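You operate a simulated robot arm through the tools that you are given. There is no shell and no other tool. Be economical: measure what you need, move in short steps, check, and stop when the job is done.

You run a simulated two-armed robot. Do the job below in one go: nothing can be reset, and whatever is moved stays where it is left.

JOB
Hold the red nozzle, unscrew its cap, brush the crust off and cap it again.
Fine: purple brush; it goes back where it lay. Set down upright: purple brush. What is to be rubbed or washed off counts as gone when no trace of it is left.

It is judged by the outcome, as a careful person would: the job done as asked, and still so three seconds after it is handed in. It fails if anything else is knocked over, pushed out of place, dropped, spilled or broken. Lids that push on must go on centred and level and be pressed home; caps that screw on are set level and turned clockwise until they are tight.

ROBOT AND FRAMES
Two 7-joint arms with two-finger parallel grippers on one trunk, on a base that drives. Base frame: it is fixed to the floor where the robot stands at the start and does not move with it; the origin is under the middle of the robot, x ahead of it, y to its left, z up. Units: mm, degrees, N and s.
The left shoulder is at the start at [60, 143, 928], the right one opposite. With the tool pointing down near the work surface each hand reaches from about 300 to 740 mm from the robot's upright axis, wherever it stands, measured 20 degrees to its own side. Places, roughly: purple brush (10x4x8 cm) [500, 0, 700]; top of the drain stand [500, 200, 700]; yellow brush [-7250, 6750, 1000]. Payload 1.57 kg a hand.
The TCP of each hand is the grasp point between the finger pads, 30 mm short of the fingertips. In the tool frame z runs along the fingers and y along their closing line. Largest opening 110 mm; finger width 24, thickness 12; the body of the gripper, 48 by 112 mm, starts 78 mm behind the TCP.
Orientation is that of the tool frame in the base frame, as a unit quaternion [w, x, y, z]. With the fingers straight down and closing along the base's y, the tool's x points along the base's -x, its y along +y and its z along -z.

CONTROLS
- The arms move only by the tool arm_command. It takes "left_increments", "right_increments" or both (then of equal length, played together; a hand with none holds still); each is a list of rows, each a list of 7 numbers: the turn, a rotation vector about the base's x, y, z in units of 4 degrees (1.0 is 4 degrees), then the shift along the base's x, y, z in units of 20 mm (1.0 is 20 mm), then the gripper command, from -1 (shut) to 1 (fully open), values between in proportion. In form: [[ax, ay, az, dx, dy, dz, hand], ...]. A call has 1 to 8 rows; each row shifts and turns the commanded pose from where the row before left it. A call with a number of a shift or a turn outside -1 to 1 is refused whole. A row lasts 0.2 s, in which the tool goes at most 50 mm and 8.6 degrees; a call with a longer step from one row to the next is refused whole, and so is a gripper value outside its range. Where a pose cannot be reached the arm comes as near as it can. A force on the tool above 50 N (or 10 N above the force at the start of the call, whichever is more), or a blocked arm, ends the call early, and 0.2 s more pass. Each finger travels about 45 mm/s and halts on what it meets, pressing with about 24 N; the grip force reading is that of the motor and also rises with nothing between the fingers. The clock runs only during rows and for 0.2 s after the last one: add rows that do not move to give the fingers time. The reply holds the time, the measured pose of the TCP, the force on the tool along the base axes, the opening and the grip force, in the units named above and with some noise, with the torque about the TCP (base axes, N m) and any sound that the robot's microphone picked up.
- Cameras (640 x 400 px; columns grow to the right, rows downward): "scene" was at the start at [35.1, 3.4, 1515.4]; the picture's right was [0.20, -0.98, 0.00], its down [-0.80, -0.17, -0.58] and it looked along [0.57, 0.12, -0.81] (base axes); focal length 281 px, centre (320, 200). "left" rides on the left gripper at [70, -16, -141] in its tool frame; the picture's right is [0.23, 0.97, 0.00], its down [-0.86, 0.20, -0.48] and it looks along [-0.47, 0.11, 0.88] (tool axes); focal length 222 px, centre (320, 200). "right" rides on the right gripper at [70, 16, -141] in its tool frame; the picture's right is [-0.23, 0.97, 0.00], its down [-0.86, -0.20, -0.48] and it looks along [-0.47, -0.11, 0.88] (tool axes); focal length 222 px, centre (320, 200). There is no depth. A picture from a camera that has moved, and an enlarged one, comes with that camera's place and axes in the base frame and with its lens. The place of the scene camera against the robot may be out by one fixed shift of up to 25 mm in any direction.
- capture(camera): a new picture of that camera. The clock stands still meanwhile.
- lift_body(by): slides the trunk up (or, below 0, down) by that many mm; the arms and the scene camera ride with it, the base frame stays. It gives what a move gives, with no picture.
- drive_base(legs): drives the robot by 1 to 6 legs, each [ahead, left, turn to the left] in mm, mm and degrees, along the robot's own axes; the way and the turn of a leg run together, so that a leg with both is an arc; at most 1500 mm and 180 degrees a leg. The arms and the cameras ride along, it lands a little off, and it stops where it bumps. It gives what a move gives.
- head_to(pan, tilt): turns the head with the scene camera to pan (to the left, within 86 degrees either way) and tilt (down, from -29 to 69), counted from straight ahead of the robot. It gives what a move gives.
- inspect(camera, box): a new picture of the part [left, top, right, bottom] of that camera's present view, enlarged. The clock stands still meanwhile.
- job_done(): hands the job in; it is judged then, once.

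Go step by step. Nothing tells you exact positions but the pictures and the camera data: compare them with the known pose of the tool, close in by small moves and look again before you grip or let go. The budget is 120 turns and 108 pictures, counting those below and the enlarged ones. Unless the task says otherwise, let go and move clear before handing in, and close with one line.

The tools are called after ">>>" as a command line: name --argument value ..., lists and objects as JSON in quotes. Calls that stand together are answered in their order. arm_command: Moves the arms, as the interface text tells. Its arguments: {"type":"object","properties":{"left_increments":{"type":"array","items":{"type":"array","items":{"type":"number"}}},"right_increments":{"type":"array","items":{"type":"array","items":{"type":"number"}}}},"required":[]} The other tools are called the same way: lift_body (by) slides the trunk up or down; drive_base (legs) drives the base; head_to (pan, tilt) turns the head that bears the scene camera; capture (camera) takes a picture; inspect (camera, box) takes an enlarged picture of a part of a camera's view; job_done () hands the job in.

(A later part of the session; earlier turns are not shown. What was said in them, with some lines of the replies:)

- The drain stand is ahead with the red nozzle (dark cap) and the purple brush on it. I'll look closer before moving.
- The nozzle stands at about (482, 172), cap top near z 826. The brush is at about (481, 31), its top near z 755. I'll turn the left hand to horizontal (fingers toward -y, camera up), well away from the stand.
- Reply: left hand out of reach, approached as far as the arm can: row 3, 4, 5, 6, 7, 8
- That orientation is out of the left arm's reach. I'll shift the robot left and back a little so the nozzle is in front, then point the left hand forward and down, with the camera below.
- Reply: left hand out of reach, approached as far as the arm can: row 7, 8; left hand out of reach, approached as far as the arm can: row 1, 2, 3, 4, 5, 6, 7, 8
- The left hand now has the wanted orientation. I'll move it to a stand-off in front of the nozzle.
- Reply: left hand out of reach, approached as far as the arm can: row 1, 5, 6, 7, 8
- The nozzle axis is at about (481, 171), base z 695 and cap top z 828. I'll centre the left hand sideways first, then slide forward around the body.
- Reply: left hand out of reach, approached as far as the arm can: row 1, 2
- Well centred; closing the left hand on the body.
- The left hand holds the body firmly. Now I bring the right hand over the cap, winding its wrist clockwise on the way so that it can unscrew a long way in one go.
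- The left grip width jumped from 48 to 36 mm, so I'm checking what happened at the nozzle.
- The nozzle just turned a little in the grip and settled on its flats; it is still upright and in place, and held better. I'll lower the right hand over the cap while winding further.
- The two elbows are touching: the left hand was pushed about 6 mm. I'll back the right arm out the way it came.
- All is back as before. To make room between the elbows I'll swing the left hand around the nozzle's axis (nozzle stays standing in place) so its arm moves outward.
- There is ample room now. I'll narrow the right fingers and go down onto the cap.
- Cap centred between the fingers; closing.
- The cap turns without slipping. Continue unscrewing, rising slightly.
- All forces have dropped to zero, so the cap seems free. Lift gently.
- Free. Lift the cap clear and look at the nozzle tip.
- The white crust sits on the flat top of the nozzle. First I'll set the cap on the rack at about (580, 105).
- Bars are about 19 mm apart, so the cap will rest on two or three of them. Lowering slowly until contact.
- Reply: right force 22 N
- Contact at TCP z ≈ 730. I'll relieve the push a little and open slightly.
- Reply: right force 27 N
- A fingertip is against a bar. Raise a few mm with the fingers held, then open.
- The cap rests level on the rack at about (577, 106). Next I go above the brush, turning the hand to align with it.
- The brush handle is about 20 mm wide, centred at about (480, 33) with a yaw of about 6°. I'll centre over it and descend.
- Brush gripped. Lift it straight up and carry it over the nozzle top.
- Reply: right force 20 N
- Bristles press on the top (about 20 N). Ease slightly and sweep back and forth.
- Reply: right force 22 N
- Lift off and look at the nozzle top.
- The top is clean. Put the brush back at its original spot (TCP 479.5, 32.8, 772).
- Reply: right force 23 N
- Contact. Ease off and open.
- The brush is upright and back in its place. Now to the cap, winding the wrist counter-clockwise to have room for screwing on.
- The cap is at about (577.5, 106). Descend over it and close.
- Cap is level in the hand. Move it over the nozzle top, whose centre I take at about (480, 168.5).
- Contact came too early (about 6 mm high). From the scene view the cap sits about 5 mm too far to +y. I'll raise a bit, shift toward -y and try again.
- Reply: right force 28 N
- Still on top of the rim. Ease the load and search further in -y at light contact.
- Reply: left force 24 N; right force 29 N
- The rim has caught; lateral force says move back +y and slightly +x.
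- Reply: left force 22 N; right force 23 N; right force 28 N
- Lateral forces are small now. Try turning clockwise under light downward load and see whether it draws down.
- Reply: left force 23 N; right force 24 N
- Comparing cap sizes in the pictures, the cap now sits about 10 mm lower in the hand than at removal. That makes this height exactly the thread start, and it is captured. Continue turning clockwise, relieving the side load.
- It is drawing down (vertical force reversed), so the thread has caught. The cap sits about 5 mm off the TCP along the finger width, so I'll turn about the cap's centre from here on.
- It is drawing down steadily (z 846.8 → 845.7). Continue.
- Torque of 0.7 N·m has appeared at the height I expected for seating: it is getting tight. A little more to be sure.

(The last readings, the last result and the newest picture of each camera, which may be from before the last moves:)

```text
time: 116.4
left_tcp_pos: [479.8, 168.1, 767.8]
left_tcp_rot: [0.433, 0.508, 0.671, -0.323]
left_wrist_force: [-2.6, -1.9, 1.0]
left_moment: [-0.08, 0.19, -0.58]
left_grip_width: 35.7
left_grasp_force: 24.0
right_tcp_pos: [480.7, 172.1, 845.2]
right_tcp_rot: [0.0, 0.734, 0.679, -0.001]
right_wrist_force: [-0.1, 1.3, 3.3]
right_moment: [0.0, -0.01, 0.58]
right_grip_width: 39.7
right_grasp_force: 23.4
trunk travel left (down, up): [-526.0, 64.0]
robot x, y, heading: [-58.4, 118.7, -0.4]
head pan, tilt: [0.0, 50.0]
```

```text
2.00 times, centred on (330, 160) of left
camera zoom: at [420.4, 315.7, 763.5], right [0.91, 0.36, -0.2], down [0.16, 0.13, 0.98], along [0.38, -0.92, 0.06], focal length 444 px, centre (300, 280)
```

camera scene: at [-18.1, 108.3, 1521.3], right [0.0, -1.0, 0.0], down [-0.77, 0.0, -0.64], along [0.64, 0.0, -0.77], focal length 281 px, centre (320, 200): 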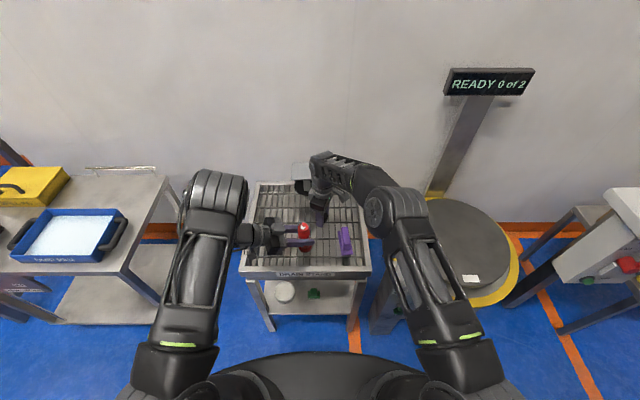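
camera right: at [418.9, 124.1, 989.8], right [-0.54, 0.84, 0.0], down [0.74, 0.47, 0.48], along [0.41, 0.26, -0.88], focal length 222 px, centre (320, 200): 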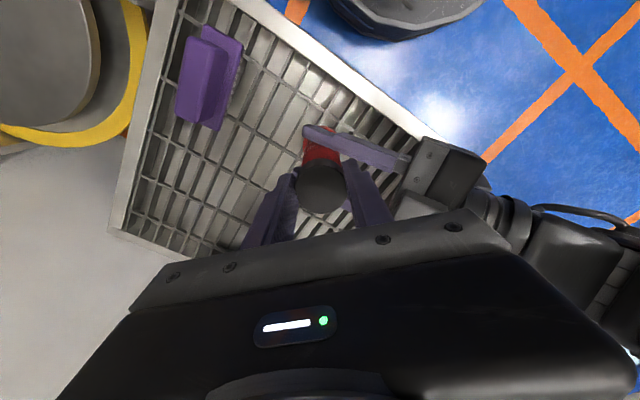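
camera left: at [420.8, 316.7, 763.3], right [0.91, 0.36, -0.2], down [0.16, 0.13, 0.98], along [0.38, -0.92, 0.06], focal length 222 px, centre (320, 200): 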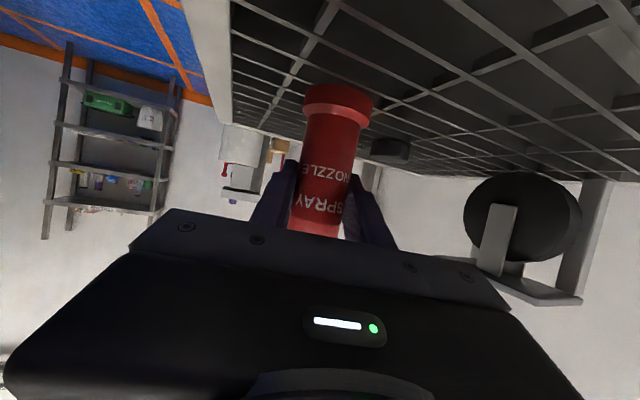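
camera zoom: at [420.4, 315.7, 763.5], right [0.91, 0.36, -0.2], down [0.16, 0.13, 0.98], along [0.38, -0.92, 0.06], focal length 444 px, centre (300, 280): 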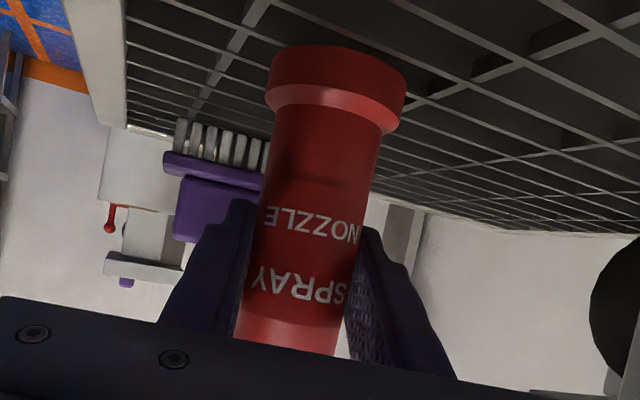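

The torque has levelled off at the fingers' grip limit, so the cap is tight. Release it and rise.

>>> arm_command --right_increments '[[0, 0, 0, 0, 0, 0, -0.2], [0, 0, 0, 0, 0, 0, 0.1], [0, 0, 0, 0, 0, 0, 0.3], [0, 0, 0, 0, 0, 0.3, 0.3], [0, 0, 0, 0, 0, 0.8, 0.3], [0, 0, 0, 0, 0, 1, 0.3], [0, 0, 0, 0, 0, 1, 0.3], [0, 0, 0, 0, 0, 1, 0.3]]'

>>> inspect --camera "scene" --box '[270, 200, 340, 250]'

>>> inspect --camera "right" --box '[230, 90, 420, 220]'

```text
time: 118.2
left_tcp_pos: [480.2, 169.2, 766.4]
left_tcp_rot: [0.434, 0.508, 0.67, -0.323]
left_wrist_force: [1.0, -0.9, 6.2]
left_moment: [-0.14, 0.1, 0.01]
left_grip_width: 35.7
left_grasp_force: 23.1
right_tcp_pos: [481.3, 170.9, 927.7]
right_tcp_rot: [0.001, 0.733, 0.681, 0.0]
right_wrist_force: [0.4, 0.0, 0.6]
right_moment: [-0.02, 0.01, 0.01]
right_grip_width: 71.5
right_grasp_force: 0.0
trunk travel left (down, up): [-526.0, 64.0]
robot x, y, heading: [-57.2, 121.3, -0.1]
head pan, tilt: [0.0, 50.0]
```

```text
8.00 times, centred on (305, 225) of scene
camera zoom: at [-18.8, 108.1, 1521.3], right [0.0, -1.0, 0.0], down [-0.77, 0.0, -0.64], along [0.64, 0.0, -0.77], focal length 2249 px, centre (440, 0)
```

zoom: 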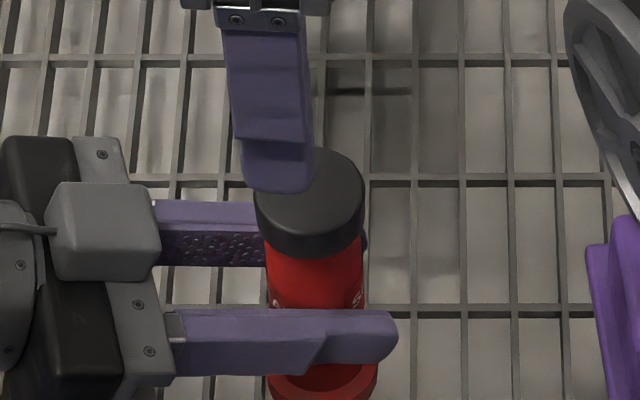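

```text
3.08 times, centred on (325, 155) of right
camera zoom: at [503.5, 237.7, 1069.5], right [0.95, -0.3, 0.0], down [-0.26, -0.84, 0.48], along [-0.14, -0.46, -0.88], focal length 684 px, centre (305, 338)
```

zoom: 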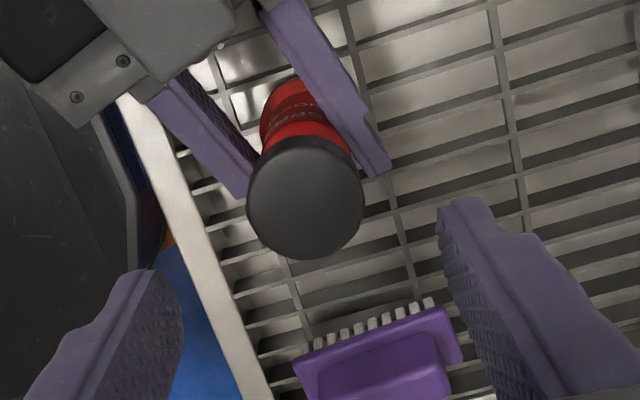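

The cap is on, level and at the original height. I'll move the right hand clear, then check how upright the nozzle stands before letting go.

>>> arm_command --right_increments '[[0, 0, 0, 0, -0.5, 1, 0.3], [0, 0, 1, 0, -1, 0.8, 0.3], [0, 0, 1, 0, -1, 0.5, 0.3], [0, 0, 1, 0, -1, 0, 0.3], [0, 0, 1, 0, -1, 0, 0.3], [0, 0, 1, 0, -1, 0, 0.3], [0, 0, 1, 0, -1, 0, 0.3], [0, 0, 1, 0, -1, 0, 0.3]]'

>>> inspect --camera "scene" --box '[270, 205, 340, 260]'

>>> capture --camera "right"

```text
time: 120.0
left_tcp_pos: [480.7, 170.5, 767.1]
left_tcp_rot: [0.433, 0.508, 0.671, -0.322]
left_wrist_force: [1.5, -0.9, 6.4]
left_moment: [-0.15, -0.02, 0.02]
left_grip_width: 35.7
left_grasp_force: 24.7
right_tcp_pos: [480.1, 21.3, 973.1]
right_tcp_rot: [0.001, 0.546, 0.838, -0.001]
right_wrist_force: [0.4, -0.5, -0.5]
right_moment: [0.01, -0.02, -0.03]
right_grip_width: 71.5
right_grasp_force: 0.0
trunk travel left (down, up): [-526.0, 64.0]
robot x, y, heading: [-57.9, 118.5, 0.0]
head pan, tilt: [0.0, 50.0]
```

```text
7.27 times, centred on (305, 232) of scene
camera zoom: at [-19.0, 108.0, 1521.3], right [0.0, -1.0, 0.0], down [-0.77, 0.0, -0.64], along [0.64, 0.0, -0.77], focal length 2044 px, centre (429, -36)
```

zoom: 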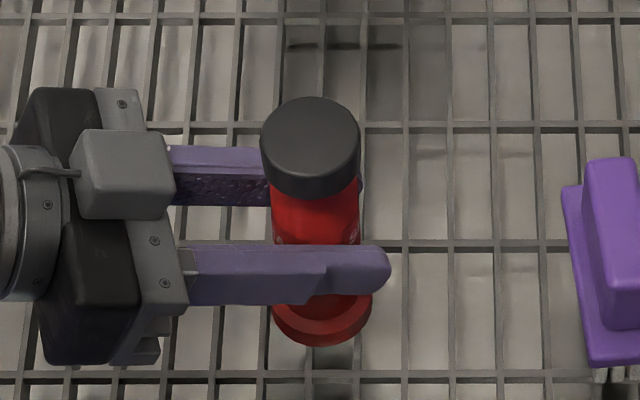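

```text
27 pictures are left
camera right: at [467.2, 90.1, 1114.8], right [0.98, 0.18, 0.0], down [0.16, -0.86, 0.48], along [0.09, -0.47, -0.88], focal length 222 px, centre (320, 200)
```

right: 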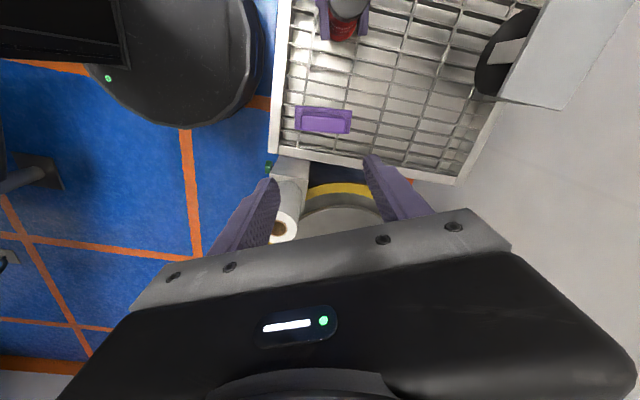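

The nozzle is upright within about a degree. Open the left hand and withdraw horizontally.

>>> arm_command --left_increments '[[0, 0, 0, 0, 0, 0, -0.25], [0, 0, 0, 0, 0, 0, 0], [0, 0, 0, 0, 0, 0, 0.3], [0, 0, 0, 0, 0, 0, 0.5], [0, 0, 0, 0, 0, 0, 0.5]]'

>>> inspect --camera "scene" --box '[270, 205, 340, 260]'

>>> inspect --camera "left" --box '[220, 60, 440, 260]'

```text
time: 121.2
left_tcp_pos: [481.9, 170.2, 767.1]
left_tcp_rot: [0.433, 0.508, 0.671, -0.322]
left_wrist_force: [-0.3, 0.1, -0.3]
left_moment: [0.0, -0.02, 0.01]
left_grip_width: 82.5
left_grasp_force: 0.1
right_tcp_pos: [481.0, 21.1, 973.6]
right_tcp_rot: [0.001, 0.548, 0.836, 0.0]
right_wrist_force: [-0.2, -0.5, -0.3]
right_moment: [-0.02, 0.0, -0.02]
right_grip_width: 71.5
right_grasp_force: 0.0
trunk travel left (down, up): [-526.0, 64.0]
robot x, y, heading: [-59.0, 121.1, -0.2]
head pan, tilt: [0.0, 50.0]
```

```text
7.27 times, centred on (305, 232) of scene
camera zoom: at [-18.4, 108.2, 1521.3], right [0.0, -1.0, 0.0], down [-0.77, 0.0, -0.64], along [0.64, 0.0, -0.77], focal length 2044 px, centre (429, -36)
```

zoom: 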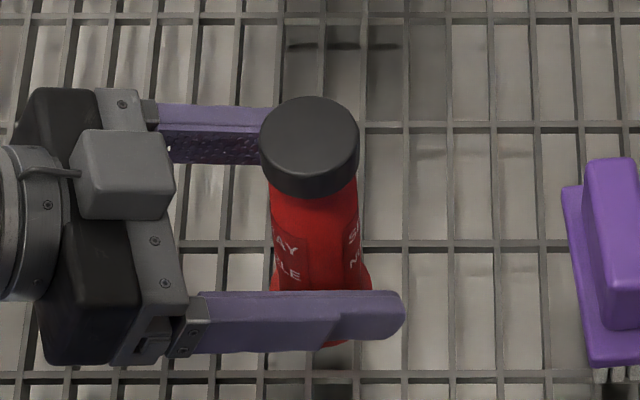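

```text
2.00 times, centred on (330, 160) of left
camera zoom: at [420.7, 316.6, 763.4], right [0.91, 0.36, -0.2], down [0.16, 0.13, 0.98], along [0.38, -0.92, 0.06], focal length 444 px, centre (300, 280)
```

zoom: 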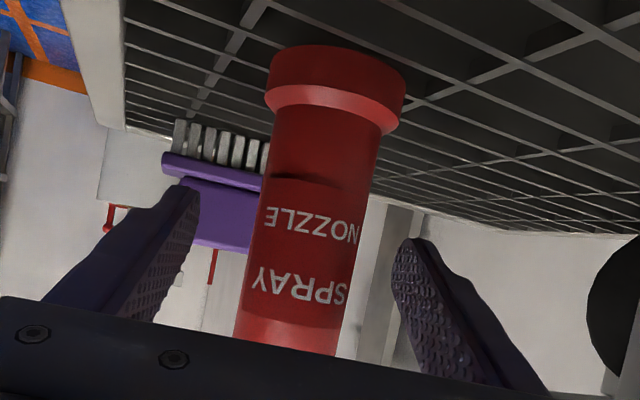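

>>> arm_command --left_increments '[[0, 0, 0, -0.15, 0.5, 0, 0.5], [0, 0, 0, -0.25, 0.87, 0, 0.5], [0, 0, 0, -0.25, 0.87, 0, 0.5], [0, 0, 0, -0.25, 0.87, 0, 0.5], [0, 0, 0, -0.25, 0.87, 0, 0.5], [0, 0, 0, -0.2, 0.87, 0.3, 0.5], [0, 0, 0, -0.1, 0.8, 0.8, 0.5], [0, 0, 0, 0, 0.5, 1, 0.5]]'

>>> inspect --camera "scene" --box '[220, 170, 400, 280]'

>>> capture --camera "scene"

```text
time: 123.0
left_tcp_pos: [449.9, 291.9, 806.7]
left_tcp_rot: [0.433, 0.508, 0.672, -0.322]
left_wrist_force: [-0.4, 1.1, -0.3]
left_moment: [0.0, -0.01, 0.02]
left_grip_width: 82.5
left_grasp_force: 0.1
right_tcp_pos: [480.6, 21.6, 973.3]
right_tcp_rot: [0.0, 0.547, 0.837, -0.001]
right_wrist_force: [0.0, 0.6, -0.5]
right_moment: [-0.01, -0.01, 0.05]
right_grip_width: 71.4
right_grasp_force: 0.1
trunk travel left (down, up): [-526.0, 64.0]
robot x, y, heading: [-58.9, 122.6, -0.1]
head pan, tilt: [0.0, 50.0]
```

```text
3.56 times, centred on (310, 225) of scene
camera zoom: at [-18.8, 108.4, 1521.3], right [0.0, -1.0, 0.0], down [-0.77, 0.0, -0.64], along [0.64, 0.0, -0.77], focal length 1000 px, centre (356, 111)
```

zoom: 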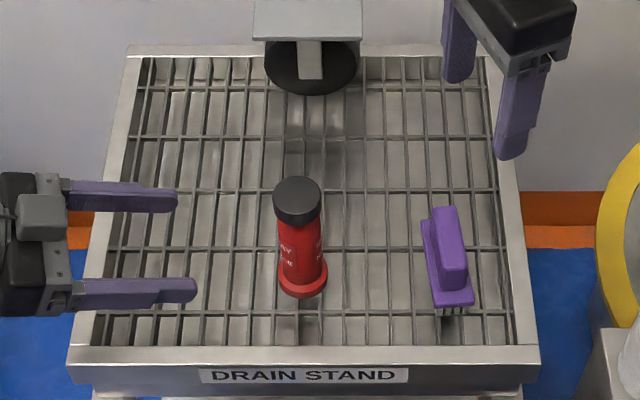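

```text
23 pictures are left
camera scene: at [-18.8, 108.4, 1521.3], right [0.0, -1.0, 0.0], down [-0.77, 0.0, -0.64], along [0.64, 0.0, -0.77], focal length 281 px, centre (320, 200)
```

scene: 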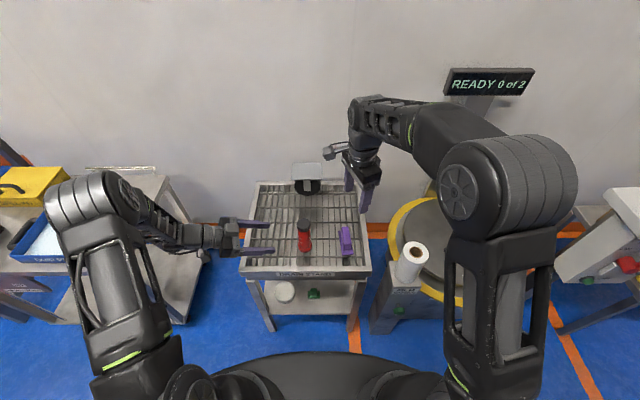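

>>> inspect --camera "scene" --box '[285, 212, 325, 260]'

>>> inspect --camera "left" --box '[200, 60, 460, 260]'

```text
8.33 times, centred on (305, 236) of scene
camera zoom: at [-18.8, 108.4, 1521.3], right [0.0, -1.0, 0.0], down [-0.77, 0.0, -0.64], along [0.64, 0.0, -0.77], focal length 2343 px, centre (445, -100)
```

zoom: 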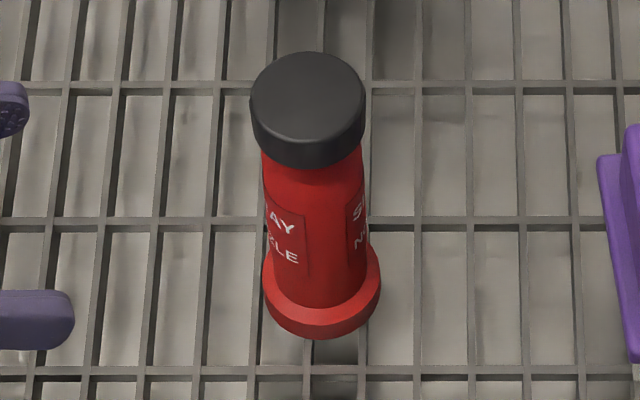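

```text
2.00 times, centred on (330, 160) of left
camera zoom: at [390.4, 438.5, 804.1], right [0.91, 0.36, -0.2], down [0.16, 0.13, 0.98], along [0.38, -0.92, 0.06], focal length 444 px, centre (300, 280)
```

zoom: 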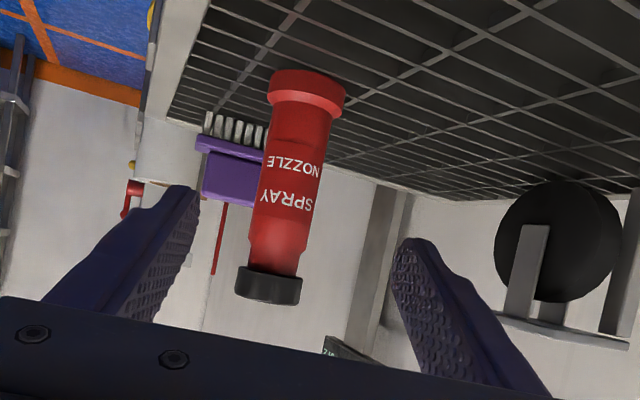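

The nozzle stands upright with its cap level and tight. The top is clean, the brush is upright in its place and both hands are clear.

>>> job_done

```text
The job is handed in.
```

The nozzle was held, uncapped and brushed clean. Its cap is screwed back on level and tight, and the purple brush stands upright within about 2 mm of where it lay.
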